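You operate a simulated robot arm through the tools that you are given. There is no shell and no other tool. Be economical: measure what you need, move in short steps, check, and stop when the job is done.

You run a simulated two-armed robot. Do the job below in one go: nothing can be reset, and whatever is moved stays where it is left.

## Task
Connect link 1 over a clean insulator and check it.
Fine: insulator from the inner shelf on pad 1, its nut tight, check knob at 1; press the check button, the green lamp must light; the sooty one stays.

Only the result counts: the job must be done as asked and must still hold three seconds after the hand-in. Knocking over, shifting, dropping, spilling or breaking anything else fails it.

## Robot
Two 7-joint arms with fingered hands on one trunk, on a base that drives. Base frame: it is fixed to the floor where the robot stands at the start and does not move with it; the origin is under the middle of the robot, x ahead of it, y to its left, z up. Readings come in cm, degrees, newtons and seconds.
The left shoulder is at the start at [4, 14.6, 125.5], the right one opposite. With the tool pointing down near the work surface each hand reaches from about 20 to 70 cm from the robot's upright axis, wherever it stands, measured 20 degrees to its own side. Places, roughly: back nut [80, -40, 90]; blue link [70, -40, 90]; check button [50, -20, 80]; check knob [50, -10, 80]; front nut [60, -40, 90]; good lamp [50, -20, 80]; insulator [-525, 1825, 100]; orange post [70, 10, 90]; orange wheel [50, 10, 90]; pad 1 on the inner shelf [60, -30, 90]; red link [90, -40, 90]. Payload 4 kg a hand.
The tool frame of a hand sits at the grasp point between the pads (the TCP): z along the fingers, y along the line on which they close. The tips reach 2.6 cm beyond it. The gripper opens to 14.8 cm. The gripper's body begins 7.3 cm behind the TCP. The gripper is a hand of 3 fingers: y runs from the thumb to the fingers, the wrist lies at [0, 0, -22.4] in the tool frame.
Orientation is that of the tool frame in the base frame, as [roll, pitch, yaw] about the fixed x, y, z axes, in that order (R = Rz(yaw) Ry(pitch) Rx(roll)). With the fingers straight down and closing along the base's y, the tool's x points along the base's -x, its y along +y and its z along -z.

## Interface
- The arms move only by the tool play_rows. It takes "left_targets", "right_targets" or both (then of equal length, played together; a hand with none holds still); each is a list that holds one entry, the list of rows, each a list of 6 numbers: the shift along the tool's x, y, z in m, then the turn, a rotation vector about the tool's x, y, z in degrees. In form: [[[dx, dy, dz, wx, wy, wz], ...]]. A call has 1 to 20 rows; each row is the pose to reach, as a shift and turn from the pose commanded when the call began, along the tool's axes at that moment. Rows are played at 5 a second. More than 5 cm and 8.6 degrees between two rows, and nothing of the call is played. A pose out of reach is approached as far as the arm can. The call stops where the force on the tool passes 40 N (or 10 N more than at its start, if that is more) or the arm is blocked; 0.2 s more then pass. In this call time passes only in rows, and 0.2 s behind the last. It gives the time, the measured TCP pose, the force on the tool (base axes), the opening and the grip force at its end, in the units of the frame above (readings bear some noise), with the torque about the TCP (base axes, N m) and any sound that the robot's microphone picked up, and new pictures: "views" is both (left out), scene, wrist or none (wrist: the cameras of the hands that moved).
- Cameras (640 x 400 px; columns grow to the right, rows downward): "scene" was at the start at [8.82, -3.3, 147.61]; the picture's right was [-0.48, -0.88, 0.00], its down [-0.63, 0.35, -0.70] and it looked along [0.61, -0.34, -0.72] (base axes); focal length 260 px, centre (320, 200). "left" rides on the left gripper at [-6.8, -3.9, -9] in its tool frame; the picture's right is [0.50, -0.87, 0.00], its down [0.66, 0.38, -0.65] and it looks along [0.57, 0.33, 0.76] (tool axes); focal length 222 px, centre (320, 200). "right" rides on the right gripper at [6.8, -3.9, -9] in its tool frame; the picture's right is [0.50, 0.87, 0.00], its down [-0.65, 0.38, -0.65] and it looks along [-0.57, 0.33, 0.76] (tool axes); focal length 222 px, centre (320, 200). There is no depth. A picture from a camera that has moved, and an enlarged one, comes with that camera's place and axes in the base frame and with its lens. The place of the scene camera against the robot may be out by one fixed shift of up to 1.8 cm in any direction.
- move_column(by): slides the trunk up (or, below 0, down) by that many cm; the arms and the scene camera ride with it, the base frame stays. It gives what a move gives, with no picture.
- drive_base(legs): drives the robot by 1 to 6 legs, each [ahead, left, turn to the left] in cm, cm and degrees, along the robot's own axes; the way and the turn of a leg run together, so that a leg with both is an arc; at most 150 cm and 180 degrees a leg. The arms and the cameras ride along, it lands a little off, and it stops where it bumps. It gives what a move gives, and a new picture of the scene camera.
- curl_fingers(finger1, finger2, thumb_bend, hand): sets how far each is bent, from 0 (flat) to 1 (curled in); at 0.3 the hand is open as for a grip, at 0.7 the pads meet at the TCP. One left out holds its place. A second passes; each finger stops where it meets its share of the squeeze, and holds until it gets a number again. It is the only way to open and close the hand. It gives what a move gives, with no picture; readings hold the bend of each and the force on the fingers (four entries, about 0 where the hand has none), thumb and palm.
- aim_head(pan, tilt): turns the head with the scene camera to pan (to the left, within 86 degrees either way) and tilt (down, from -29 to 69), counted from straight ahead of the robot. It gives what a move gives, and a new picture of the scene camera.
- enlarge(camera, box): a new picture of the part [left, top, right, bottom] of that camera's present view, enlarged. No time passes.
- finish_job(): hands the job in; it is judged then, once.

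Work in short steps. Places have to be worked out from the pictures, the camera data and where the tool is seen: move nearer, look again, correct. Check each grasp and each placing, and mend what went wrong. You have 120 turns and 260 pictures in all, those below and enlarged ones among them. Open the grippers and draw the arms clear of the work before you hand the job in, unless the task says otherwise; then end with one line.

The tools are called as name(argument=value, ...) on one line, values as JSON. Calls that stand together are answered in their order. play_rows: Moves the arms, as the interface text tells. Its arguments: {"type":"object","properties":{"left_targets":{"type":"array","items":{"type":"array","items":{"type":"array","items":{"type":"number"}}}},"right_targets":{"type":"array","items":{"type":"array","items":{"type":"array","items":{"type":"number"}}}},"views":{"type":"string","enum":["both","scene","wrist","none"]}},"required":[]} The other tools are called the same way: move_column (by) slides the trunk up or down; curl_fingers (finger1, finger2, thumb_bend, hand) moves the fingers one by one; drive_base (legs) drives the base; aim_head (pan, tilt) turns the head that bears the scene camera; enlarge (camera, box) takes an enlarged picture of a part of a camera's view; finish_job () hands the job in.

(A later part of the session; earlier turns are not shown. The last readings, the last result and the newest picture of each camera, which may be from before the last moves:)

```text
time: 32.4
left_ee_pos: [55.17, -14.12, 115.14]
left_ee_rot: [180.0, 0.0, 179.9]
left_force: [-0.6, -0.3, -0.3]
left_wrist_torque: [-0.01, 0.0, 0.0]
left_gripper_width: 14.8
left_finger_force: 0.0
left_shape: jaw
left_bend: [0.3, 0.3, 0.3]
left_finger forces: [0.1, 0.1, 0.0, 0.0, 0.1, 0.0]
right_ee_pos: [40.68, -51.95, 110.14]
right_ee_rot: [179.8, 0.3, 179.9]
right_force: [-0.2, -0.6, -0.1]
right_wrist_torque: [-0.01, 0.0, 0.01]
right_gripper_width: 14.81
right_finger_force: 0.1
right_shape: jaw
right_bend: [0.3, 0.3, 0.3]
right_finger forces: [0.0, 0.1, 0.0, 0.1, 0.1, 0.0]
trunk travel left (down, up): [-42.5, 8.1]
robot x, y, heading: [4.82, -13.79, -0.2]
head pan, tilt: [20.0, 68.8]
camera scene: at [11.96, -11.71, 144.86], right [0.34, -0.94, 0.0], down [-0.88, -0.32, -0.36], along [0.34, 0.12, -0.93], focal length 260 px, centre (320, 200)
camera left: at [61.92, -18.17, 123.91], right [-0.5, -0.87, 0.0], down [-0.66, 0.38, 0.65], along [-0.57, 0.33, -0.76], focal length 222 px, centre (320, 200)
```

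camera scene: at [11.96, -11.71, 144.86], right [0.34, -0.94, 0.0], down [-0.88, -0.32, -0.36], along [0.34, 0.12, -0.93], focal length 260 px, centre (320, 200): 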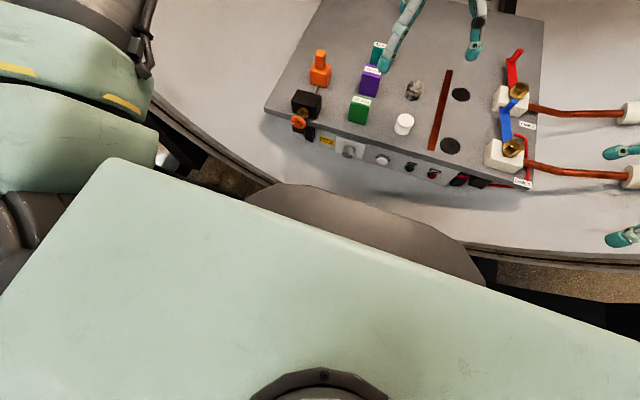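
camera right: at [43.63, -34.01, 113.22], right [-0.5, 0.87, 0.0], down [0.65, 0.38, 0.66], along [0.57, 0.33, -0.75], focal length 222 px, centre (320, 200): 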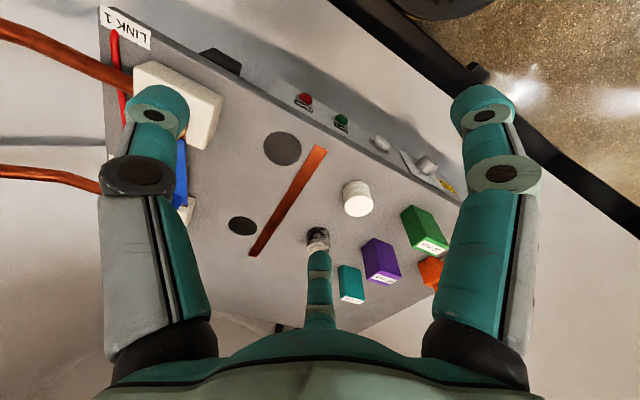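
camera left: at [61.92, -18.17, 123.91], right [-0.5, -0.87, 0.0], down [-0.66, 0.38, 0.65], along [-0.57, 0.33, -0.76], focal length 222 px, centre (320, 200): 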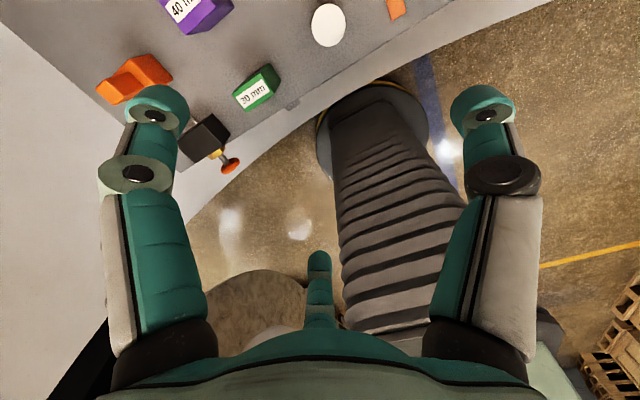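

The left arm reaches well. The white insulator is at about [59.9,-18.2]; I narrow the left fingers and come down to z≈98 above it for another look.

curl_fingers(hand="left", finger1=0.43, finger2=0.43, thumb_bend=0.43)

play_rows(left_targets=[[[-0.024, -0.02, 0.03, 0, 0, 0], [-0.047, -0.041, 0.06, 0, 0, 0], [-0.047, -0.041, 0.1, 0, 0, 0], [-0.047, -0.041, 0.14, 0, 0, 0], [-0.047, -0.041, 0.17, 0, 0, 0]]], views="both")

```text
time: 33.4
left_ee_pos: [55.07, -14.07, 115.32]
left_ee_rot: [-179.9, 0.0, 180.0]
left_force: [-0.3, 0.1, 0.3]
left_wrist_torque: [-0.03, -0.01, -0.03]
left_gripper_width: 8.6
left_finger_force: 0.1
left_shape: fingers
left_bend: [0.43, 0.43, 0.43]
left_finger forces: [0.0, 0.0, 0.0, 0.0, 0.0, 0.0]
right_ee_pos: [40.41, -51.78, 110.29]
right_ee_rot: [179.9, 0.4, 179.8]
right_force: [0.5, 0.0, 0.9]
right_wrist_torque: [-0.01, -0.02, 0.02]
right_gripper_width: 14.78
right_finger_force: 0.1
right_shape: jaw
right_bend: [0.3, 0.3, 0.3]
right_finger forces: [0.0, 0.0, 0.0, 0.0, 0.0, 0.0]
trunk travel left (down, up): [-42.5, 8.1]
robot x, y, heading: [4.98, -13.75, -0.2]
head pan, tilt: [20.0, 68.8]
```

```text
time: 34.6
left_ee_pos: [59.91, -18.08, 98.08]
left_ee_rot: [-179.9, 0.2, 180.0]
left_force: [-0.2, 0.0, 0.3]
left_wrist_torque: [0.04, 0.03, 0.03]
left_gripper_width: 8.56
left_finger_force: 0.1
left_shape: fingers
left_bend: [0.43, 0.43, 0.43]
left_finger forces: [0.0, 0.1, 0.0, 0.0, 0.1, 0.0]
right_ee_pos: [40.6, -51.98, 110.2]
right_ee_rot: [179.9, 0.4, 179.9]
right_force: [0.0, 0.1, -0.5]
right_wrist_torque: [0.0, 0.02, -0.05]
right_gripper_width: 14.78
right_finger_force: 0.1
right_shape: jaw
right_bend: [0.3, 0.3, 0.3]
right_finger forces: [0.0, 0.1, 0.0, 0.0, 0.1, 0.1]
trunk travel left (down, up): [-42.5, 8.1]
robot x, y, heading: [5.07, -13.95, -0.3]
head pan, tilt: [20.0, 68.8]
camera scene: at [11.96, -11.61, 144.85], right [0.34, -0.94, 0.0], down [-0.88, -0.32, -0.36], along [0.34, 0.12, -0.93], focal length 260 px, centre (320, 200)
camera left: at [66.51, -22.06, 106.94], right [-0.5, -0.87, 0.0], down [-0.66, 0.38, 0.65], along [-0.56, 0.33, -0.76], focal length 222 px, centre (320, 200)
```

scene: 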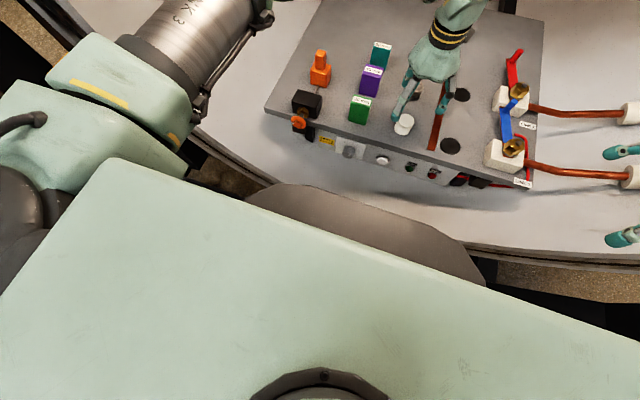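
left: 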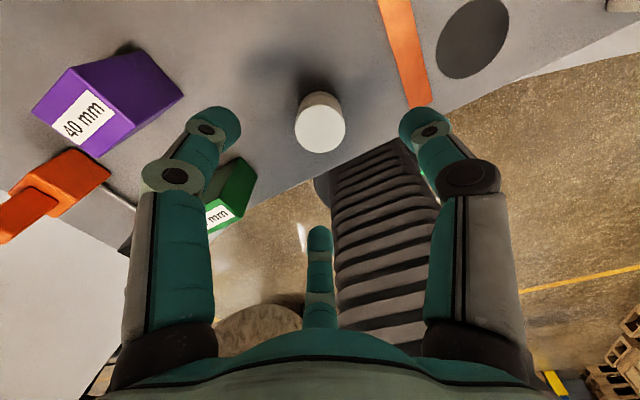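

The insulator is centred below the TCP; its top is near z 88.4, so the table is about z 84. I descend to TCP z≈87.4 with small final steps.

play_rows(left_targets=[[[0, 0, 0.04, 0, 0, 0], [0, 0, 0.07, 0, 0, 0], [0, 0, 0.09, 0, 0, 0], [0, 0, 0.1, 0, 0, 0], [0, 0, 0.107, 0, 0, 0]]], views="wrist")

```text
time: 35.6
left_ee_pos: [59.97, -18.65, 89.26]
left_ee_rot: [-179.5, 0.8, -179.8]
left_force: [0.3, 0.1, 16.8]
left_wrist_torque: [0.5, 0.82, -0.02]
left_gripper_width: 8.54
left_finger_force: 8.1
left_shape: fingers
left_bend: [0.43, 0.4, 0.43]
left_finger forces: [1.0, 14.9, 0.0, 0.1, 0.1, 0.1]
right_ee_pos: [40.38, -51.8, 110.29]
right_ee_rot: [179.9, 0.5, 180.0]
right_force: [-0.7, -0.6, 0.0]
right_wrist_torque: [-0.02, 0.03, 0.02]
right_gripper_width: 14.79
right_finger_force: 0.1
right_shape: jaw
right_bend: [0.3, 0.3, 0.3]
right_finger forces: [0.0, 0.0, 0.0, 0.0, 0.0, 0.0]
trunk travel left (down, up): [-42.5, 8.1]
robot x, y, heading: [4.9, -14.16, 0.1]
head pan, tilt: [20.0, 68.8]
stopped in row 5 (left hand): the force on the tool passed its limit at 49 N (the readings are from after the stop); the commanded pose is now the measured one
camera left: at [66.55, -22.36, 98.15], right [-0.5, -0.87, 0.0], down [-0.67, 0.38, 0.64], along [-0.56, 0.32, -0.77], focal length 222 px, centre (320, 200)
```

left: 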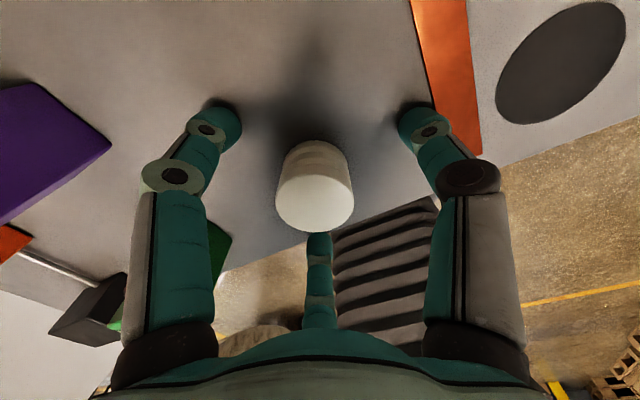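

A fingertip touched the board: with these bends the tips reach the table at TCP z≈89, so the board is at about z 85.5 and the insulator top near 89. I ease up 0.4 cm, recentre and close the fingers.

play_rows(left_targets=[[[0, 0.003, -0.004, 0, 0, 0], [0, 0.004, -0.004, 0, 0, 0]]], views="none")

curl_fingers(hand="left", finger1=0.52, finger2=0.52, thumb_bend=0.52)

enlarge(camera="left", box=[160, 60, 480, 260])

```text
time: 36.2
left_ee_pos: [59.97, -17.97, 89.25]
left_ee_rot: [-179.6, 0.5, -180.0]
left_force: [0.0, -0.7, 1.0]
left_wrist_torque: [0.06, 0.06, 0.02]
left_gripper_width: 8.54
left_finger_force: 1.0
left_shape: fingers
left_bend: [0.43, 0.42, 0.43]
left_finger forces: [0.0, 1.1, 0.0, 0.0, 0.1, 0.1]
right_ee_pos: [40.51, -51.86, 110.13]
right_ee_rot: [179.9, 0.4, 179.9]
right_force: [0.7, 0.0, 0.2]
right_wrist_torque: [-0.01, 0.01, 0.01]
right_gripper_width: 14.81
right_finger_force: 0.1
right_shape: jaw
right_bend: [0.3, 0.3, 0.3]
right_finger forces: [0.0, 0.1, 0.1, 0.1, 0.0, 0.0]
trunk travel left (down, up): [-42.5, 8.1]
robot x, y, heading: [4.76, -14.07, -0.3]
head pan, tilt: [20.0, 68.8]
```

```text
time: 37.2
left_ee_pos: [59.91, -18.15, 89.46]
left_ee_rot: [-179.6, 0.7, -180.0]
left_force: [-1.2, 1.3, 9.0]
left_wrist_torque: [0.27, 0.44, 0.01]
left_gripper_width: 5.6
left_finger_force: 4.6
left_shape: fingers
left_bend: [0.52, 0.5, 0.52]
left_finger forces: [0.0, 8.9, 0.0, 0.0, 0.0, 0.0]
right_ee_pos: [40.39, -51.83, 110.26]
right_ee_rot: [179.9, 0.4, 179.9]
right_force: [-0.2, 0.8, -0.2]
right_wrist_torque: [-0.02, 0.0, 0.03]
right_gripper_width: 14.78
right_finger_force: 0.1
right_shape: jaw
right_bend: [0.3, 0.3, 0.3]
right_finger forces: [0.0, 0.0, 0.1, 0.0, 0.1, 0.1]
trunk travel left (down, up): [-42.5, 8.1]
robot x, y, heading: [4.8, -14.37, -0.1]
head pan, tilt: [20.0, 68.8]
```

```text
2.00 times, centred on (320, 160) of left
camera zoom: at [66.5, -21.9, 98.38], right [-0.5, -0.87, 0.0], down [-0.66, 0.38, 0.64], along [-0.56, 0.32, -0.77], focal length 444 px, centre (320, 280)
```

zoom: 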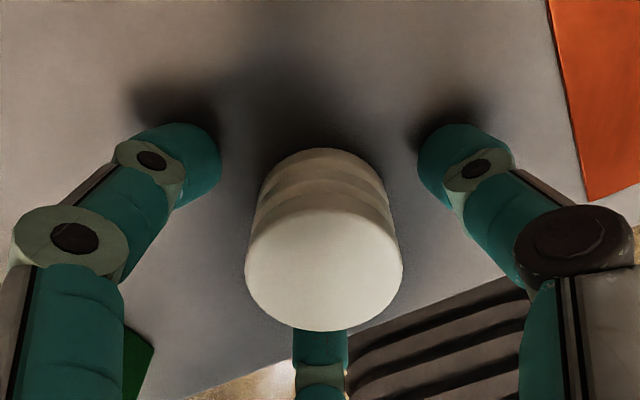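

The front finger is what touches (contact at about 5 cm in front of the TCP). I lift 0.8 cm and then close fully.

play_rows(left_targets=[[[0, 0, -0.004, 0, 0, 0], [0, 0, -0.008, 0, 0, 0]]], views="none")

curl_fingers(hand="left", finger1=0.6, finger2=0.6, thumb_bend=0.6)

enlarge(camera="left", box=[160, 60, 480, 260])

```text
time: 37.8
left_ee_pos: [60.0, -17.94, 90.13]
left_ee_rot: [-179.6, 0.6, -179.9]
left_force: [-0.4, -0.3, 0.7]
left_wrist_torque: [0.0, -0.01, -0.03]
left_gripper_width: 5.58
left_finger_force: 0.0
left_shape: fingers
left_bend: [0.52, 0.52, 0.52]
left_finger forces: [0.1, 0.0, 0.0, 0.0, 0.1, 0.0]
right_ee_pos: [40.48, -51.83, 110.1]
right_ee_rot: [179.9, 0.5, 179.9]
right_force: [0.1, 0.1, 0.0]
right_wrist_torque: [0.0, -0.02, 0.01]
right_gripper_width: 14.79
right_finger_force: 0.0
right_shape: jaw
right_bend: [0.3, 0.3, 0.3]
right_finger forces: [0.1, 0.0, 0.0, 0.0, 0.0, 0.1]
trunk travel left (down, up): [-42.5, 8.1]
robot x, y, heading: [4.97, -14.11, -0.0]
head pan, tilt: [20.0, 68.8]
```

```text
time: 38.8
left_ee_pos: [59.94, -17.93, 90.19]
left_ee_rot: [-179.5, 0.6, -179.9]
left_force: [-0.3, 0.1, 0.7]
left_wrist_torque: [0.0, 0.02, 0.02]
left_gripper_width: 3.34
left_finger_force: 2.2
left_shape: fingers
left_bend: [0.59, 0.59, 0.59]
left_finger forces: [1.1, 0.9, 0.1, 0.0, 1.3, 0.0]
right_ee_pos: [40.53, -51.95, 110.2]
right_ee_rot: [179.9, 0.3, 179.9]
right_force: [-0.2, -0.1, 0.0]
right_wrist_torque: [0.03, 0.01, 0.05]
right_gripper_width: 14.8
right_finger_force: 0.2
right_shape: jaw
right_bend: [0.3, 0.3, 0.3]
right_finger forces: [0.0, 0.1, 0.0, 0.1, 0.1, 0.0]
trunk travel left (down, up): [-42.5, 8.1]
robot x, y, heading: [4.84, -13.8, 0.1]
head pan, tilt: [20.0, 68.8]
```

```text
2.00 times, centred on (320, 160) of left
camera zoom: at [66.57, -21.86, 99.1], right [-0.5, -0.87, 0.0], down [-0.66, 0.38, 0.64], along [-0.56, 0.32, -0.76], focal length 444 px, centre (320, 280)
```

zoom: 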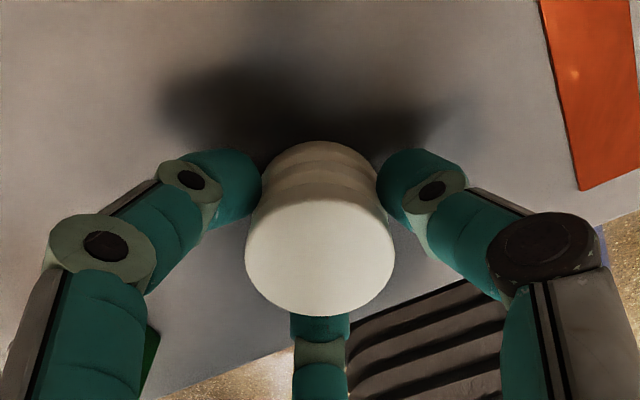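

All three fingers touch the insulator evenly. I squeeze more and lift 1 cm then 6 cm to check the hold.

curl_fingers(hand="left", finger1=0.7, finger2=0.7, thumb_bend=0.7)

play_rows(left_targets=[[[0, 0, -0.01, 0, 0, 0], [0, 0, -0.03, 0, 0, 0], [0, 0, -0.06, 0, 0, 0]]], views="both")

```text
time: 39.8
left_ee_pos: [60.0, -17.95, 90.19]
left_ee_rot: [-179.6, 0.6, -179.9]
left_force: [0.3, -0.6, -0.8]
left_wrist_torque: [0.0, -0.04, -0.04]
left_gripper_width: 3.07
left_finger_force: 14.8
left_shape: fingers
left_bend: [0.59, 0.59, 0.62]
left_finger forces: [9.8, 9.1, 0.0, 0.0, 11.7, 0.0]
right_ee_pos: [40.63, -51.93, 110.26]
right_ee_rot: [180.0, 0.4, 179.9]
right_force: [0.0, 0.0, -1.0]
right_wrist_torque: [0.01, -0.01, 0.05]
right_gripper_width: 14.8
right_finger_force: 0.0
right_shape: jaw
right_bend: [0.3, 0.3, 0.3]
right_finger forces: [0.1, 0.0, 0.0, 0.1, 0.1, 0.1]
trunk travel left (down, up): [-42.5, 8.1]
robot x, y, heading: [4.85, -14.32, 0.1]
head pan, tilt: [20.0, 68.8]
```

```text
time: 40.6
left_ee_pos: [59.73, -18.07, 96.2]
left_ee_rot: [-179.5, 0.7, -179.8]
left_force: [-0.4, -0.5, -0.4]
left_wrist_torque: [-0.01, 0.0, 0.03]
left_gripper_width: 3.07
left_finger_force: 15.1
left_shape: fingers
left_bend: [0.59, 0.59, 0.63]
left_finger forces: [9.7, 8.9, 0.1, 0.1, 11.5, 0.0]
right_ee_pos: [40.47, -51.84, 110.31]
right_ee_rot: [180.0, 0.4, 179.8]
right_force: [-0.7, -0.9, 0.4]
right_wrist_torque: [-0.03, -0.03, -0.03]
right_gripper_width: 14.82
right_finger_force: 0.0
right_shape: jaw
right_bend: [0.3, 0.3, 0.3]
right_finger forces: [0.0, 0.0, 0.0, 0.1, 0.0, 0.0]
trunk travel left (down, up): [-42.5, 8.1]
robot x, y, heading: [4.99, -14.21, 0.0]
head pan, tilt: [20.0, 68.8]
camera scene: at [11.84, -11.51, 144.86], right [0.34, -0.94, 0.0], down [-0.88, -0.32, -0.36], along [0.34, 0.12, -0.93], focal length 260 px, centre (320, 200)
camera left: at [66.33, -21.87, 105.15], right [-0.5, -0.87, 0.0], down [-0.66, 0.38, 0.64], along [-0.56, 0.32, -0.76], focal length 222 px, centre (320, 200)
```

scene: 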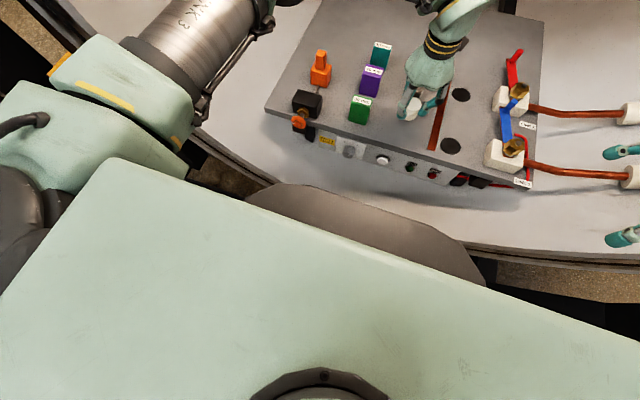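
left: 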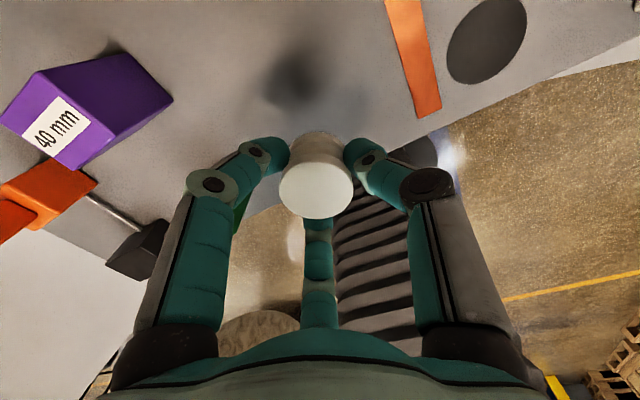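

Insulator held firmly. Pad 1 estimates agree on about [59.2,-31.0]; I carry it there at height and look again.

play_rows(left_targets=[[[0.002, -0.043, 0, 0, 0, 0], [0.004, -0.086, 0, 0, 0, 0], [0.005, -0.129, 0, 0, 0, 0]]], views="wrist")

aim_head(pan=-25, tilt=50)

enlarge(camera="scene", box=[220, 130, 380, 230])

```text
time: 41.4
left_ee_pos: [59.24, -31.03, 96.34]
left_ee_rot: [-179.7, 0.5, -179.9]
left_force: [0.2, 0.7, -1.5]
left_wrist_torque: [0.01, -0.01, 0.01]
left_gripper_width: 3.08
left_finger_force: 14.8
left_shape: fingers
left_bend: [0.59, 0.59, 0.63]
left_finger forces: [9.9, 8.6, 0.1, 0.0, 11.7, 0.0]
right_ee_pos: [40.46, -51.97, 110.14]
right_ee_rot: [179.8, 0.4, 179.9]
right_force: [-0.4, 0.0, 0.9]
right_wrist_torque: [0.0, 0.03, 0.0]
right_gripper_width: 14.81
right_finger_force: 0.1
right_shape: jaw
right_bend: [0.3, 0.3, 0.3]
right_finger forces: [0.0, 0.1, 0.0, 0.0, 0.0, 0.0]
trunk travel left (down, up): [-42.5, 8.1]
robot x, y, heading: [4.98, -13.53, -0.1]
head pan, tilt: [20.0, 68.8]
camera left: at [65.88, -34.91, 105.22], right [-0.5, -0.87, 0.0], down [-0.66, 0.38, 0.65], along [-0.56, 0.32, -0.76], focal length 222 px, centre (320, 200)
```

left: 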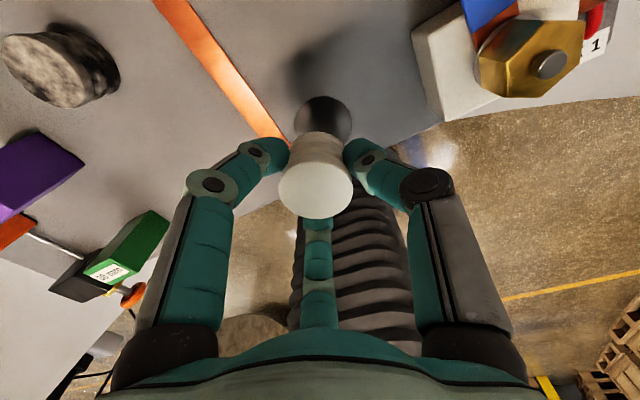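

```text
time: 42.5
left_ee_pos: [59.26, -30.83, 96.38]
left_ee_rot: [-179.6, 0.6, -179.8]
left_force: [0.0, 0.1, -0.9]
left_wrist_torque: [0.02, -0.01, 0.0]
left_gripper_width: 3.08
left_finger_force: 14.8
left_shape: fingers
left_bend: [0.59, 0.59, 0.63]
left_finger forces: [9.8, 8.7, 0.0, 0.0, 11.5, 0.0]
right_ee_pos: [40.61, -51.83, 110.25]
right_ee_rot: [179.9, 0.3, 179.9]
right_force: [0.4, 0.3, 0.1]
right_wrist_torque: [0.01, 0.02, -0.02]
right_gripper_width: 14.79
right_finger_force: 0.1
right_shape: jaw
right_bend: [0.3, 0.3, 0.3]
right_finger forces: [0.1, 0.0, 0.1, 0.1, 0.1, 0.1]
trunk travel left (down, up): [-42.5, 8.1]
robot x, y, heading: [5.16, -14.06, 0.2]
head pan, tilt: [-25.0, 50.0]
camera scene: at [13.61, -16.73, 147.05], right [-0.42, -0.91, 0.0], down [-0.69, 0.33, -0.64], along [0.58, -0.27, -0.77], focal length 260 px, centre (320, 200)
```

scene: 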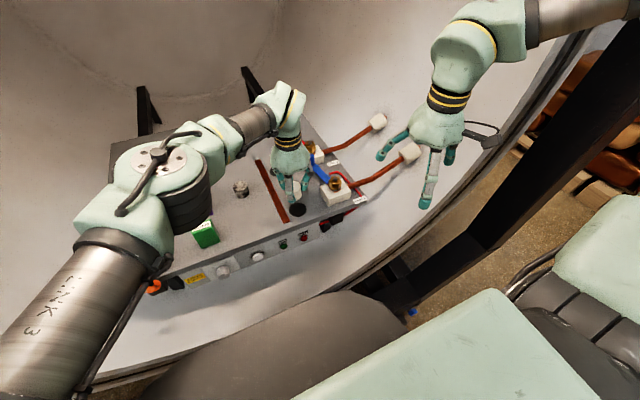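

```text
4.00 times, centred on (300, 180) of scene
camera zoom: at [13.61, -16.73, 147.05], right [-0.42, -0.91, 0.0], down [-0.69, 0.33, -0.64], along [0.58, -0.27, -0.77], focal length 1042 px, centre (400, 280)
```

zoom: 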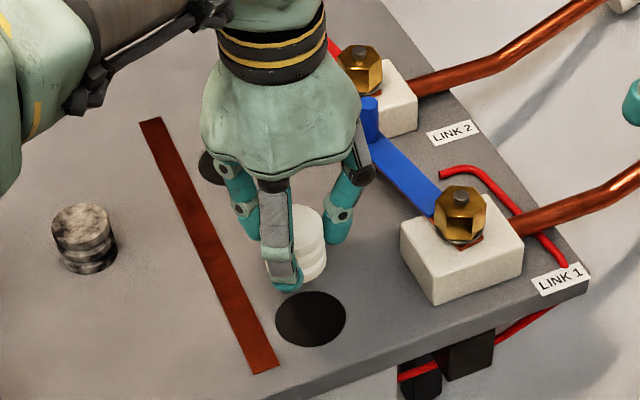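

Nearly aligned. I enlarge the wrist view to measure the remaining offset between insulator and pad.

enlarge(camera="left", box=[240, 80, 400, 230])

```text
2.67 times, centred on (320, 155) of left
camera zoom: at [65.93, -34.77, 105.27], right [-0.5, -0.87, 0.0], down [-0.66, 0.38, 0.64], along [-0.56, 0.32, -0.76], focal length 592 px, centre (320, 320)
```

zoom: 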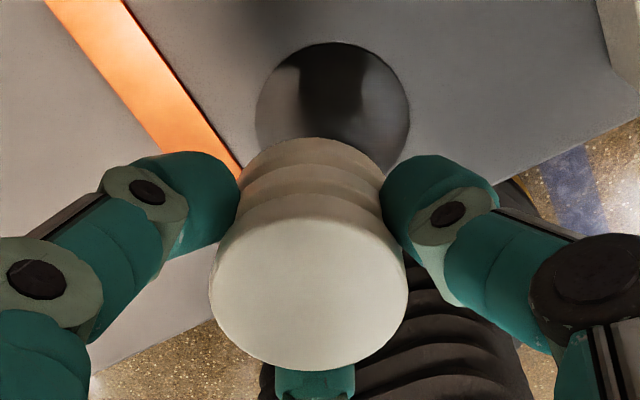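

The pad lies about 0.65 cm to the −y side of the insulator's axis. I shift by that, go down 4.5 cm and recheck.

play_rows(left_targets=[[[0.002, -0.0065, 0, 0, 0, 0], [0.002, -0.0065, 0.025, 0, 0, 0], [0.002, -0.0065, 0.045, 0, 0, 0]]], views="none")

enlarge(camera="left", box=[240, 80, 400, 230])

enlarge(camera="scene", box=[260, 160, 340, 220])

```text
time: 43.3
left_ee_pos: [59.21, -30.51, 91.68]
left_ee_rot: [-179.6, 0.7, -179.9]
left_force: [-0.4, 0.0, -1.4]
left_wrist_torque: [-0.01, 0.03, -0.02]
left_gripper_width: 3.09
left_finger_force: 15.8
left_shape: fingers
left_bend: [0.59, 0.59, 0.63]
left_finger forces: [9.8, 8.6, 0.1, 0.0, 11.5, 0.0]
left hand out of reach, approached as far as the arm can: row 1, 2, 3
right_ee_pos: [40.51, -51.86, 110.31]
right_ee_rot: [180.0, 0.4, 180.0]
right_force: [0.3, 0.0, -0.1]
right_wrist_torque: [-0.02, 0.03, -0.04]
right_gripper_width: 14.78
right_finger_force: 0.1
right_shape: jaw
right_bend: [0.3, 0.3, 0.3]
right_finger forces: [0.1, 0.0, 0.0, 0.0, 0.0, 0.1]
trunk travel left (down, up): [-42.5, 8.1]
robot x, y, heading: [4.79, -14.1, -0.0]
head pan, tilt: [-25.0, 50.0]
```

```text
2.67 times, centred on (320, 155) of left
camera zoom: at [65.76, -34.32, 100.61], right [-0.5, -0.87, 0.0], down [-0.66, 0.38, 0.64], along [-0.56, 0.32, -0.77], focal length 592 px, centre (320, 320)
```

zoom: 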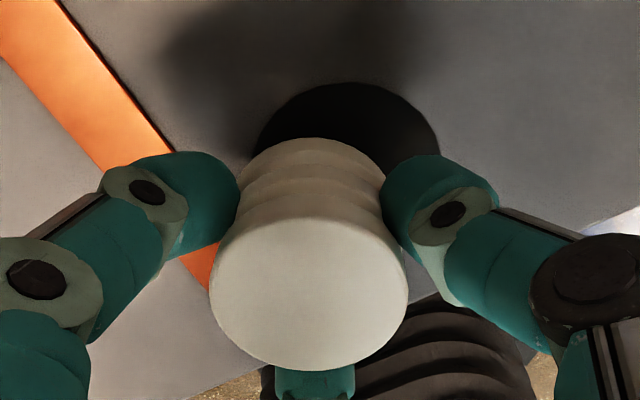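

```text
6.67 times, centred on (300, 190) of scene
camera zoom: at [13.63, -16.7, 147.05], right [-0.42, -0.91, 0.0], down [-0.69, 0.33, -0.64], along [0.58, -0.27, -0.77], focal length 1736 px, centre (453, 267)
```

zoom: 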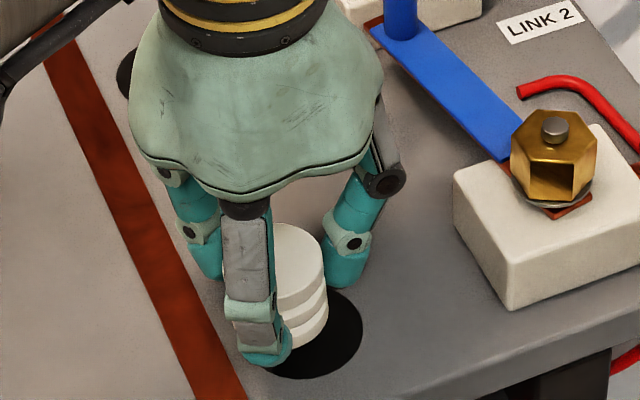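

The left arm is at its reach limit in −y, so I lift the insulator and shift the base 6 cm right.

play_rows(left_targets=[[[0, 0.01, -0.04, 0, 0, 0], [0, 0.02, -0.08, 0, 0, 0]]], views="none")

drive_base(legs=[[0, -7, 0]])

```text
time: 43.9
left_ee_pos: [58.77, -28.59, 99.69]
left_ee_rot: [-179.5, 0.6, -179.9]
left_force: [-0.5, -0.2, -1.4]
left_wrist_torque: [-0.01, -0.01, 0.0]
left_gripper_width: 3.07
left_finger_force: 14.9
left_shape: fingers
left_bend: [0.59, 0.6, 0.63]
left_finger forces: [9.8, 8.6, 0.1, 0.0, 11.5, 0.0]
right_ee_pos: [40.52, -51.81, 110.26]
right_ee_rot: [179.9, 0.4, 179.9]
right_force: [-0.6, 0.3, 0.1]
right_wrist_torque: [-0.02, -0.01, 0.01]
right_gripper_width: 14.76
right_finger_force: 0.0
right_shape: jaw
right_bend: [0.3, 0.3, 0.3]
right_finger forces: [0.0, 0.1, 0.0, 0.1, 0.0, 0.1]
trunk travel left (down, up): [-42.5, 8.1]
robot x, y, heading: [4.91, -14.05, -0.3]
head pan, tilt: [-25.0, 50.0]
```

```text
time: 45.0
left_ee_pos: [58.98, -35.09, 99.67]
left_ee_rot: [-179.4, 0.6, -179.7]
left_force: [1.1, 1.3, -1.4]
left_wrist_torque: [0.01, 0.02, 0.01]
left_gripper_width: 3.08
left_finger_force: 15.5
left_shape: fingers
left_bend: [0.59, 0.6, 0.63]
left_finger forces: [9.8, 8.6, 0.0, 0.0, 11.5, 0.0]
right_ee_pos: [40.48, -58.35, 110.44]
right_ee_rot: [-179.8, 0.4, 179.9]
right_force: [0.0, 0.9, -0.2]
right_wrist_torque: [-0.06, 0.0, -0.01]
right_gripper_width: 14.79
right_finger_force: 0.0
right_shape: jaw
right_bend: [0.3, 0.3, 0.3]
right_finger forces: [0.0, 0.1, 0.0, 0.0, 0.1, 0.1]
trunk travel left (down, up): [-42.5, 8.1]
robot x, y, heading: [5.1, -20.68, 0.2]
head pan, tilt: [-25.0, 50.0]
camera scene: at [13.6, -23.02, 147.07], right [-0.42, -0.91, 0.0], down [-0.69, 0.32, -0.64], along [0.58, -0.28, -0.77], focal length 260 px, centre (320, 200)
```

scene: 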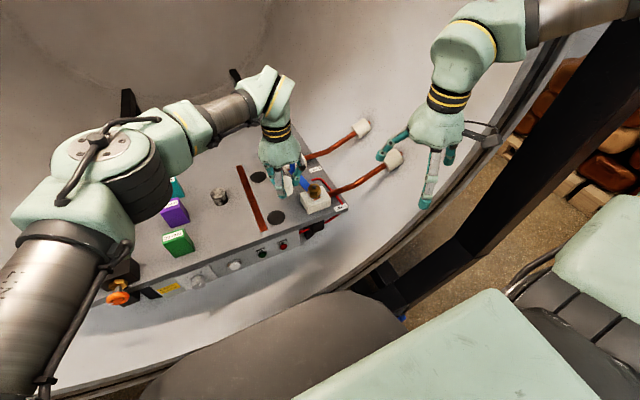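

Now over to TCP [58.7,-31.35] and down to z≈91.6.

play_rows(left_targets=[[[0.003, 0.0374, 0, 0, 0, 0], [0.003, 0.0374, 0.04, 0, 0, 0], [0.003, 0.0374, 0.08, 0, 0, 0]]], views="none")

enlarge(camera="left", box=[240, 80, 400, 230])

enlarge(camera="scene", box=[240, 170, 330, 230])

```text
time: 45.8
left_ee_pos: [58.74, -32.08, 91.6]
left_ee_rot: [-179.7, 0.5, -179.8]
left_force: [-0.3, -0.7, -1.4]
left_wrist_torque: [0.02, 0.01, -0.02]
left_gripper_width: 3.09
left_finger_force: 15.5
left_shape: fingers
left_bend: [0.59, 0.6, 0.63]
left_finger forces: [9.9, 8.7, 0.0, 0.0, 11.5, 0.0]
right_ee_pos: [40.54, -59.11, 110.06]
right_ee_rot: [179.9, 0.3, 180.0]
right_force: [-0.1, -0.2, 0.1]
right_wrist_torque: [0.03, -0.01, -0.01]
right_gripper_width: 14.8
right_finger_force: 0.1
right_shape: jaw
right_bend: [0.3, 0.3, 0.3]
right_finger forces: [0.1, 0.0, 0.0, 0.0, 0.1, 0.0]
trunk travel left (down, up): [-42.5, 8.1]
robot x, y, heading: [4.66, -21.0, 0.3]
head pan, tilt: [-25.0, 50.0]
```

```text
2.67 times, centred on (320, 155) of left
camera zoom: at [65.33, -35.95, 100.53], right [-0.5, -0.87, 0.0], down [-0.66, 0.38, 0.65], along [-0.56, 0.32, -0.76], focal length 592 px, centre (320, 320)
```

zoom: 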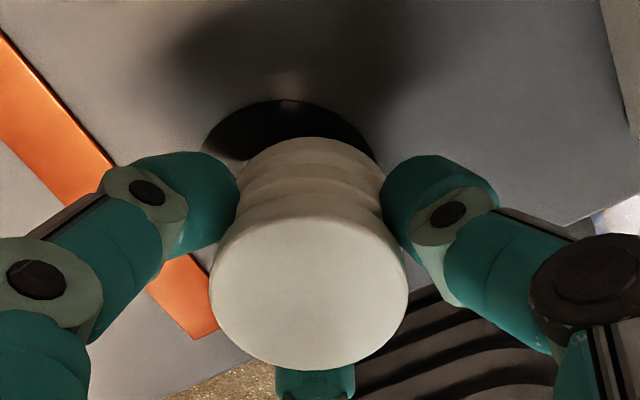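

```text
6.67 times, centred on (285, 200) of scene
camera zoom: at [13.68, -24.1, 147.03], right [-0.42, -0.91, 0.0], down [-0.69, 0.33, -0.64], along [0.58, -0.27, -0.77], focal length 1736 px, centre (553, 200)
```

zoom: 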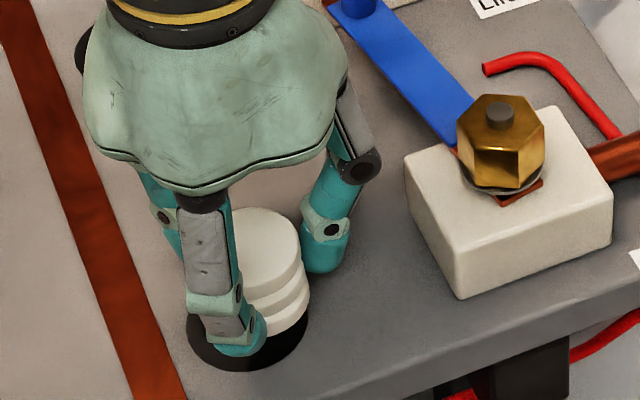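

Both views say the insulator should go about 0.5 cm toward +y (and ~0.1 in x). I correct and lower in small steps until contact.

play_rows(left_targets=[[[-0.0013, 0.005, 0, 0, 0, 0], [-0.0013, 0.005, 0.007, 0, 0, 0], [-0.0013, 0.005, 0.011, 0, 0, 0]]], views="none")

enlarge(camera="scene", box=[240, 170, 330, 230])

enlarge(camera="left", box=[240, 80, 400, 230])

```text
time: 46.5
left_ee_pos: [58.79, -31.36, 90.68]
left_ee_rot: [-179.6, 0.6, -179.7]
left_force: [-0.6, -0.6, -1.5]
left_wrist_torque: [-0.01, -0.01, -0.02]
left_gripper_width: 3.09
left_finger_force: 14.4
left_shape: fingers
left_bend: [0.59, 0.6, 0.63]
left_finger forces: [9.9, 8.6, 0.0, 0.0, 11.3, 0.0]
right_ee_pos: [40.55, -58.75, 110.22]
right_ee_rot: [180.0, 0.4, 179.9]
right_force: [0.8, 0.2, -1.0]
right_wrist_torque: [-0.01, -0.01, 0.0]
right_gripper_width: 14.79
right_finger_force: 0.1
right_shape: jaw
right_bend: [0.3, 0.3, 0.3]
right_finger forces: [0.0, 0.0, 0.1, 0.0, 0.1, 0.1]
trunk travel left (down, up): [-42.5, 8.1]
robot x, y, heading: [5.18, -21.17, -0.1]
head pan, tilt: [-25.0, 50.0]
```

```text
6.67 times, centred on (285, 200) of scene
camera zoom: at [13.61, -23.65, 147.05], right [-0.42, -0.91, 0.0], down [-0.69, 0.32, -0.64], along [0.58, -0.27, -0.77], focal length 1736 px, centre (553, 200)
```

zoom: 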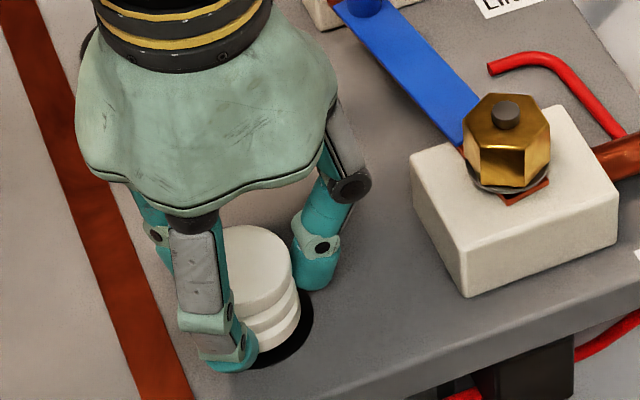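

```text
2.67 times, centred on (320, 155) of left
camera zoom: at [65.46, -35.17, 99.49], right [-0.5, -0.87, 0.0], down [-0.66, 0.38, 0.64], along [-0.56, 0.32, -0.76], focal length 592 px, centre (320, 320)
```

zoom: 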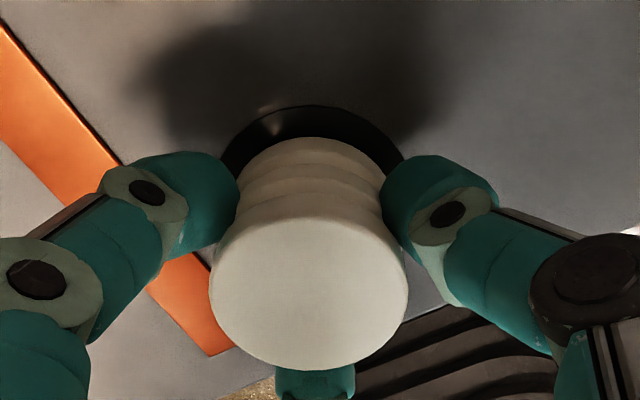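

Centred in both views. I lower the last half centimetre onto the pad.

play_rows(left_targets=[[[0, 0, 0.003, 0, 0, 0], [0, 0, 0.005, 0, 0, 0], [0, 0, 0.006, 0, 0, 0]]], views="none")

```text
time: 47.4
left_ee_pos: [58.76, -31.31, 90.11]
left_ee_rot: [-179.6, 0.7, -179.7]
left_force: [-0.9, -0.7, 7.7]
left_wrist_torque: [0.05, -0.05, 0.01]
left_gripper_width: 3.07
left_finger_force: 15.5
left_shape: fingers
left_bend: [0.59, 0.6, 0.63]
left_finger forces: [10.5, 9.1, 0.0, 0.1, 12.5, 0.0]
right_ee_pos: [40.52, -58.88, 110.32]
right_ee_rot: [179.9, 0.4, 180.0]
right_force: [0.2, -0.6, -1.2]
right_wrist_torque: [0.01, 0.06, 0.01]
right_gripper_width: 14.82
right_finger_force: 0.1
right_shape: jaw
right_bend: [0.3, 0.3, 0.3]
right_finger forces: [0.1, 0.0, 0.0, 0.1, 0.0, 0.0]
trunk travel left (down, up): [-42.5, 8.1]
robot x, y, heading: [4.51, -21.22, -0.1]
head pan, tilt: [-25.0, 50.0]
```

Contact (8 N): it stands on the pad. I open the fingers gently, then rise.

curl_fingers(hand="left", finger1=0.54, finger2=0.54, thumb_bend=0.54)

play_rows(left_targets=[[[0, 0, -0.015, 0, 0, 0], [0, 0, -0.05, 0, 0, 0], [0, 0, -0.1, 0, 0, 0]]], views="wrist")

enlarge(camera="scene", box=[220, 140, 350, 230])

```text
time: 48.4
left_ee_pos: [58.83, -31.32, 90.03]
left_ee_rot: [-179.5, 0.7, -179.7]
left_force: [0.3, 0.3, 0.0]
left_wrist_torque: [-0.02, 0.01, 0.0]
left_gripper_width: 4.86
left_finger_force: 0.1
left_shape: fingers
left_bend: [0.54, 0.54, 0.54]
left_finger forces: [0.0, 0.1, 0.1, 0.0, 0.0, 0.1]
right_ee_pos: [40.55, -58.89, 110.19]
right_ee_rot: [179.9, 0.4, 180.0]
right_force: [0.8, 0.0, -0.1]
right_wrist_torque: [-0.03, -0.04, 0.04]
right_gripper_width: 14.82
right_finger_force: 0.0
right_shape: jaw
right_bend: [0.3, 0.3, 0.3]
right_finger forces: [0.0, 0.0, 0.0, 0.1, 0.0, 0.0]
trunk travel left (down, up): [-42.5, 8.1]
robot x, y, heading: [4.88, -20.95, -0.0]
head pan, tilt: [-25.0, 50.0]
```

```text
time: 49.1
left_ee_pos: [58.7, -31.16, 99.95]
left_ee_rot: [-179.6, 0.5, -179.7]
left_force: [0.2, 0.3, 0.3]
left_wrist_torque: [-0.02, -0.02, 0.02]
left_gripper_width: 4.86
left_finger_force: 0.1
left_shape: fingers
left_bend: [0.54, 0.54, 0.54]
left_finger forces: [0.0, 0.0, 0.0, 0.0, 0.1, 0.0]
right_ee_pos: [40.46, -58.76, 110.38]
right_ee_rot: [179.8, 0.5, -180.0]
right_force: [-0.3, 0.1, -0.1]
right_wrist_torque: [0.0, -0.03, -0.02]
right_gripper_width: 14.8
right_finger_force: 0.0
right_shape: jaw
right_bend: [0.3, 0.3, 0.3]
right_finger forces: [0.0, 0.0, 0.0, 0.0, 0.0, 0.0]
trunk travel left (down, up): [-42.5, 8.1]
robot x, y, heading: [4.53, -20.88, -0.1]
head pan, tilt: [-25.0, 50.0]
camera left: at [65.39, -35.05, 108.89], right [-0.5, -0.87, 0.0], down [-0.66, 0.38, 0.64], along [-0.56, 0.32, -0.76], focal length 222 px, centre (320, 200)
```

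left: 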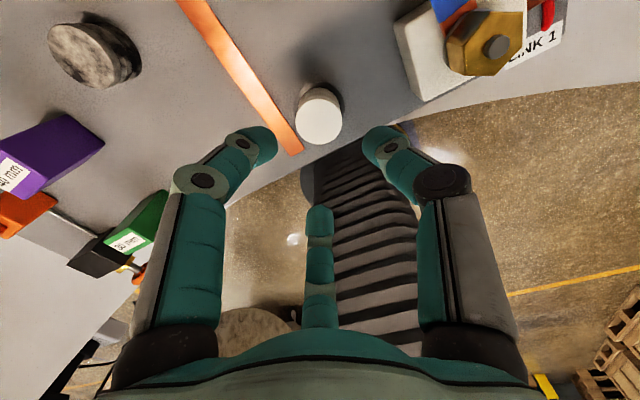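

```text
4.44 times, centred on (285, 185) of scene
camera zoom: at [13.5, -23.68, 147.06], right [-0.42, -0.91, 0.0], down [-0.69, 0.32, -0.64], along [0.58, -0.27, -0.77], focal length 1157 px, centre (476, 267)
```

zoom: 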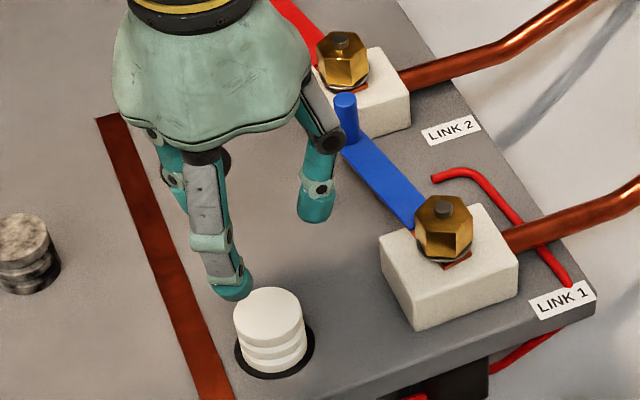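

The insulator stands on pad 1. Now I withdraw the left hand and bring the right hand (turned to yaw ~148) near the nut and blue link to see their exact places.

play_rows(left_targets=[[[0.0, 0.03, -0.03, 0, 0, 0], [0.03, 0.06, -0.06, 0, 0, 0], [0.06, 0.09, -0.09, 0, 0, 0], [0.09, 0.12, -0.1, 0, 0, 0], [0.12, 0.15, -0.1, 0, 0, 0], [0.13, 0.19, -0.1, 0, 0, 0]]], right_targets=[[[0, 0, 0, 0, 0, 0], [-0.02, 0.02, 0, 0, 0, 6], [-0.05, 0.04, 0, 0, 0, 12], [-0.08, 0.06, 0, 0, 0, 18], [-0.11, 0.08, 0, 0, 0, 24], [-0.14, 0.1, 0, 0, 0, 32]]], views="both")

```text
refused: row 2 steps farther than a row can; nothing moved
```

A step was slightly too long; I repeat with smaller steps.

play_rows(left_targets=[[[0.0, 0.03, -0.03, 0, 0, 0], [0.02, 0.06, -0.06, 0, 0, 0], [0.04, 0.09, -0.08, 0, 0, 0], [0.07, 0.12, -0.09, 0, 0, 0], [0.1, 0.15, -0.1, 0, 0, 0], [0.13, 0.18, -0.1, 0, 0, 0]]], right_targets=[[[0, 0, 0, 0, 0, 0], [-0.02, 0.02, 0, 0, 0, 6], [-0.05, 0.04, 0, 0, 0, 12], [-0.08, 0.06, 0, 0, 0, 18], [-0.11, 0.08, 0, 0, 0, 24], [-0.14, 0.1, 0, 0, 0, 32]]], views="both")

```text
time: 50.5
left_ee_pos: [45.73, -13.28, 109.65]
left_ee_rot: [-179.6, 0.7, -179.8]
left_force: [-0.5, -0.6, 0.5]
left_wrist_torque: [-0.01, 0.05, 0.03]
left_gripper_width: 4.86
left_finger_force: 0.1
left_shape: fingers
left_bend: [0.54, 0.54, 0.54]
left_finger forces: [0.0, 0.0, 0.0, 0.0, 0.0, 0.1]
right_ee_pos: [54.65, -48.66, 110.4]
right_ee_rot: [179.7, 0.2, 147.9]
right_force: [-0.4, 0.1, 0.4]
right_wrist_torque: [-0.03, 0.03, -0.02]
right_gripper_width: 14.8
right_finger_force: 0.1
right_shape: jaw
right_bend: [0.3, 0.3, 0.3]
right_finger forces: [0.1, 0.0, 0.1, 0.0, 0.0, 0.1]
trunk travel left (down, up): [-42.5, 8.1]
robot x, y, heading: [4.9, -20.98, -0.3]
head pan, tilt: [-25.0, 50.0]
camera scene: at [13.73, -23.56, 147.04], right [-0.42, -0.91, 0.0], down [-0.69, 0.32, -0.64], along [0.58, -0.27, -0.77], focal length 260 px, centre (320, 200)
camera right: at [46.75, -48.25, 119.26], right [0.04, 1.0, 0.0], down [0.75, -0.03, 0.66], along [0.66, -0.02, -0.75], focal length 222 px, centre (320, 200)
camera left: at [52.34, -17.06, 118.55], right [-0.5, -0.87, 0.0], down [-0.66, 0.38, 0.64], along [-0.56, 0.32, -0.76], focal length 222 px, centre (320, 200)
```

scene: 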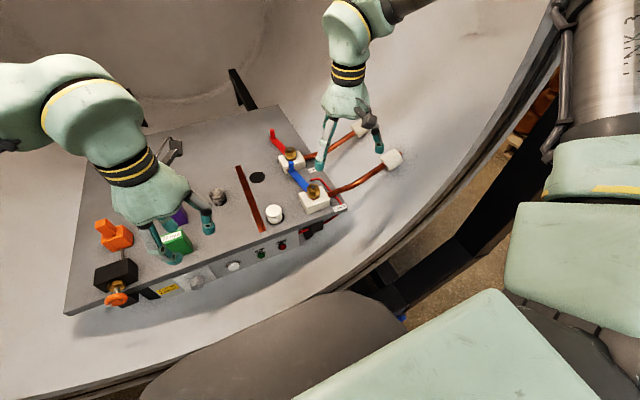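
right: 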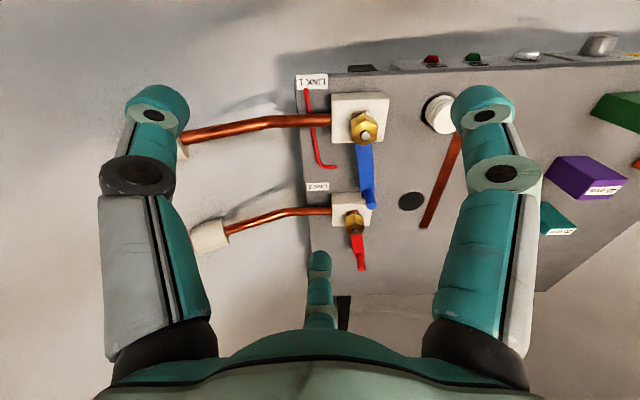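
left: 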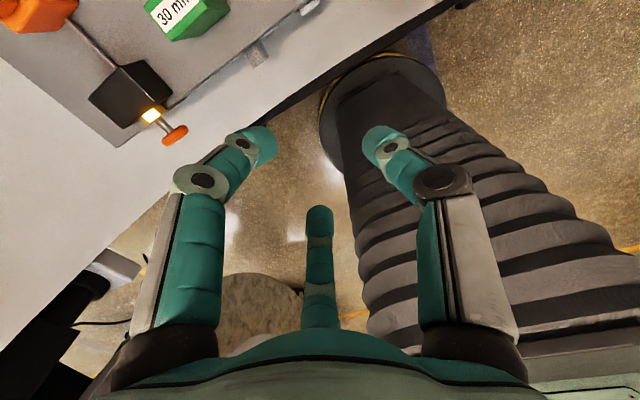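

The nut is at about [59.3,-43.2] and the blue handle near [70,-41]. I enlarge for detail.

enlarge(camera="right", box=[290, 70, 450, 230])

enlarge(camera="scene", box=[255, 120, 355, 220])

```text
2.50 times, centred on (370, 150) of right
camera zoom: at [46.75, -48.25, 119.26], right [0.04, 1.0, 0.0], down [0.75, -0.03, 0.66], along [0.66, -0.02, -0.75], focal length 555 px, centre (195, 325)
```

zoom: 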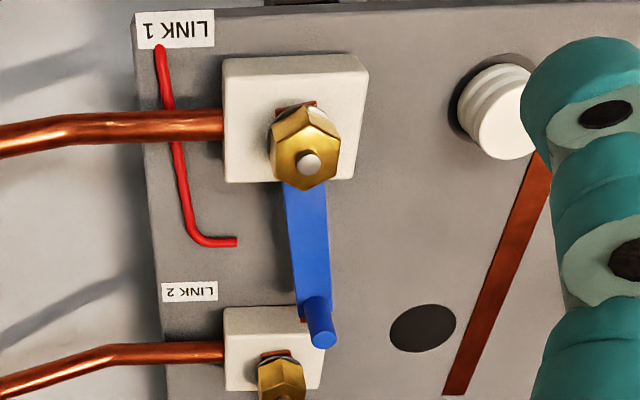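

```text
4.00 times, centred on (305, 170) of scene
camera zoom: at [13.73, -23.56, 147.04], right [-0.42, -0.91, 0.0], down [-0.69, 0.32, -0.64], along [0.58, -0.27, -0.77], focal length 1042 px, centre (380, 320)
```

zoom: 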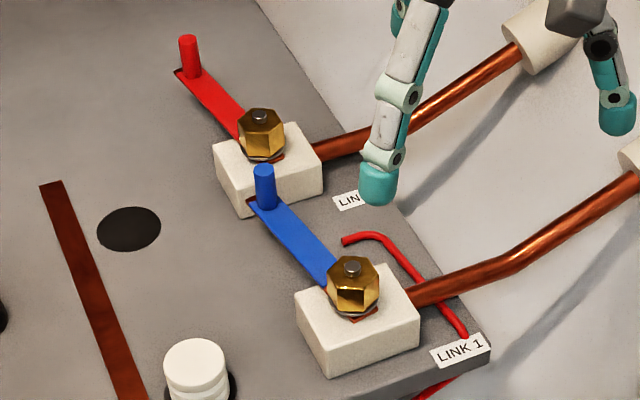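

The handle stands at about [71.5,-40.8], z 89.5–93. I'll push it with closed right fingers from its −y side. First close the fingers, turn the hand back to yaw 180, then lean it forward for reach.

curl_fingers(hand="right", finger1=0.7, finger2=0.7, thumb_bend=0.7)

play_rows(right_targets=[[[0.004, -0.006, 0, 0, 0, -8], [0.008, -0.012, 0, 0, 0, -16], [0.012, -0.02, 0, 0, 0, -24], [0.015, -0.026, 0, 0, 0, -32]]], views="none")

play_rows(right_targets=[[[0, 0, 0, 0, -8, 0], [-0.02, 0, 0, 0, -16, 0], [-0.04, 0, 0, 0, -24, 0], [-0.07, 0, 0, 0, -32, 0], [-0.1, 0, 0, 0, -40, 0], [-0.14, 0, 0, 0, -45, 0]]], views="both")

```text
time: 51.5
left_ee_pos: [45.52, -13.23, 109.5]
left_ee_rot: [-179.6, 0.7, -179.8]
left_force: [0.8, 0.1, -0.5]
left_wrist_torque: [0.03, -0.02, 0.03]
left_gripper_width: 4.9
left_finger_force: 0.1
left_shape: fingers
left_bend: [0.54, 0.54, 0.54]
left_finger forces: [0.1, 0.1, 0.1, 0.1, 0.1, 0.0]
right_ee_pos: [54.37, -48.85, 110.45]
right_ee_rot: [179.7, 0.3, 148.0]
right_force: [0.1, -0.8, 0.0]
right_wrist_torque: [0.01, 0.0, 0.01]
right_gripper_width: 0.01
right_finger_force: 0.1
right_shape: fingers
right_bend: [0.69, 0.69, 0.7]
right_finger forces: [0.0, 0.0, 0.0, 0.0, 0.0, 0.1]
trunk travel left (down, up): [-42.5, 8.1]
robot x, y, heading: [4.92, -21.14, -0.1]
head pan, tilt: [-25.0, 50.0]
```

```text
time: 52.5
left_ee_pos: [45.6, -13.27, 109.64]
left_ee_rot: [-179.6, 0.6, -179.7]
left_force: [0.4, 0.8, -0.2]
left_wrist_torque: [-0.02, 0.04, 0.02]
left_gripper_width: 4.85
left_finger_force: 0.1
left_shape: fingers
left_bend: [0.54, 0.54, 0.54]
left_finger forces: [0.1, 0.0, 0.1, 0.1, 0.1, 0.1]
right_ee_pos: [51.8, -50.11, 110.44]
right_ee_rot: [-180.0, 0.4, -179.9]
right_force: [0.4, 0.4, 0.5]
right_wrist_torque: [-0.01, 0.01, -0.02]
right_gripper_width: 0.01
right_finger_force: 0.0
right_shape: fingers
right_bend: [0.69, 0.69, 0.7]
right_finger forces: [0.0, 0.0, 0.0, 0.1, 0.0, 0.0]
trunk travel left (down, up): [-42.5, 8.1]
robot x, y, heading: [5.13, -21.34, 0.0]
head pan, tilt: [-25.0, 50.0]
```

```text
time: 54.0
left_ee_pos: [45.7, -13.27, 109.56]
left_ee_rot: [-179.6, 0.5, -179.8]
left_force: [0.5, -0.9, 0.1]
left_wrist_torque: [-0.01, -0.01, -0.02]
left_gripper_width: 4.89
left_finger_force: 0.0
left_shape: fingers
left_bend: [0.54, 0.54, 0.54]
left_finger forces: [0.0, 0.1, 0.0, 0.0, 0.0, 0.0]
right_ee_pos: [66.23, -50.24, 110.13]
right_ee_rot: [180.0, 45.4, 179.9]
right_force: [0.2, -0.4, 0.0]
right_wrist_torque: [0.01, 0.0, 0.01]
right_gripper_width: 0.03
right_finger_force: 0.0
right_shape: fingers
right_bend: [0.69, 0.69, 0.7]
right_finger forces: [0.0, 0.0, 0.0, 0.0, 0.0, 0.1]
trunk travel left (down, up): [-42.5, 8.1]
robot x, y, heading: [4.87, -20.88, -0.2]
head pan, tilt: [-25.0, 50.0]
camera scene: at [13.81, -23.69, 147.04], right [-0.42, -0.91, 0.0], down [-0.69, 0.32, -0.64], along [0.58, -0.27, -0.77], focal length 260 px, centre (320, 200)
camera right: at [55.0, -53.98, 111.63], right [-0.35, 0.87, -0.35], down [-0.01, 0.38, 0.93], along [0.94, 0.33, -0.13], focal length 222 px, centre (320, 200)
```

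scene: 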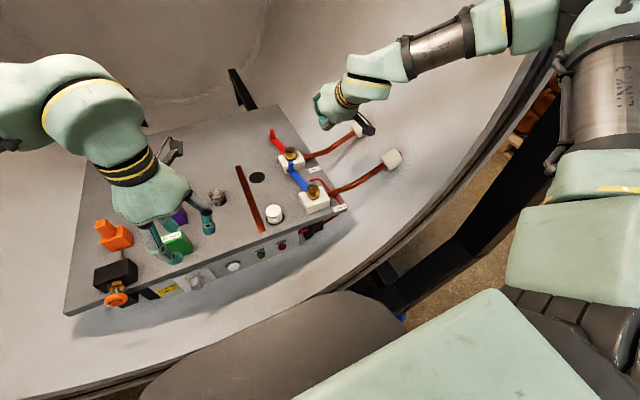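
right: 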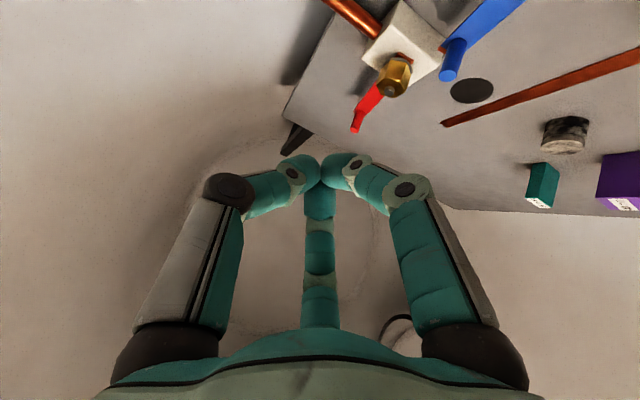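

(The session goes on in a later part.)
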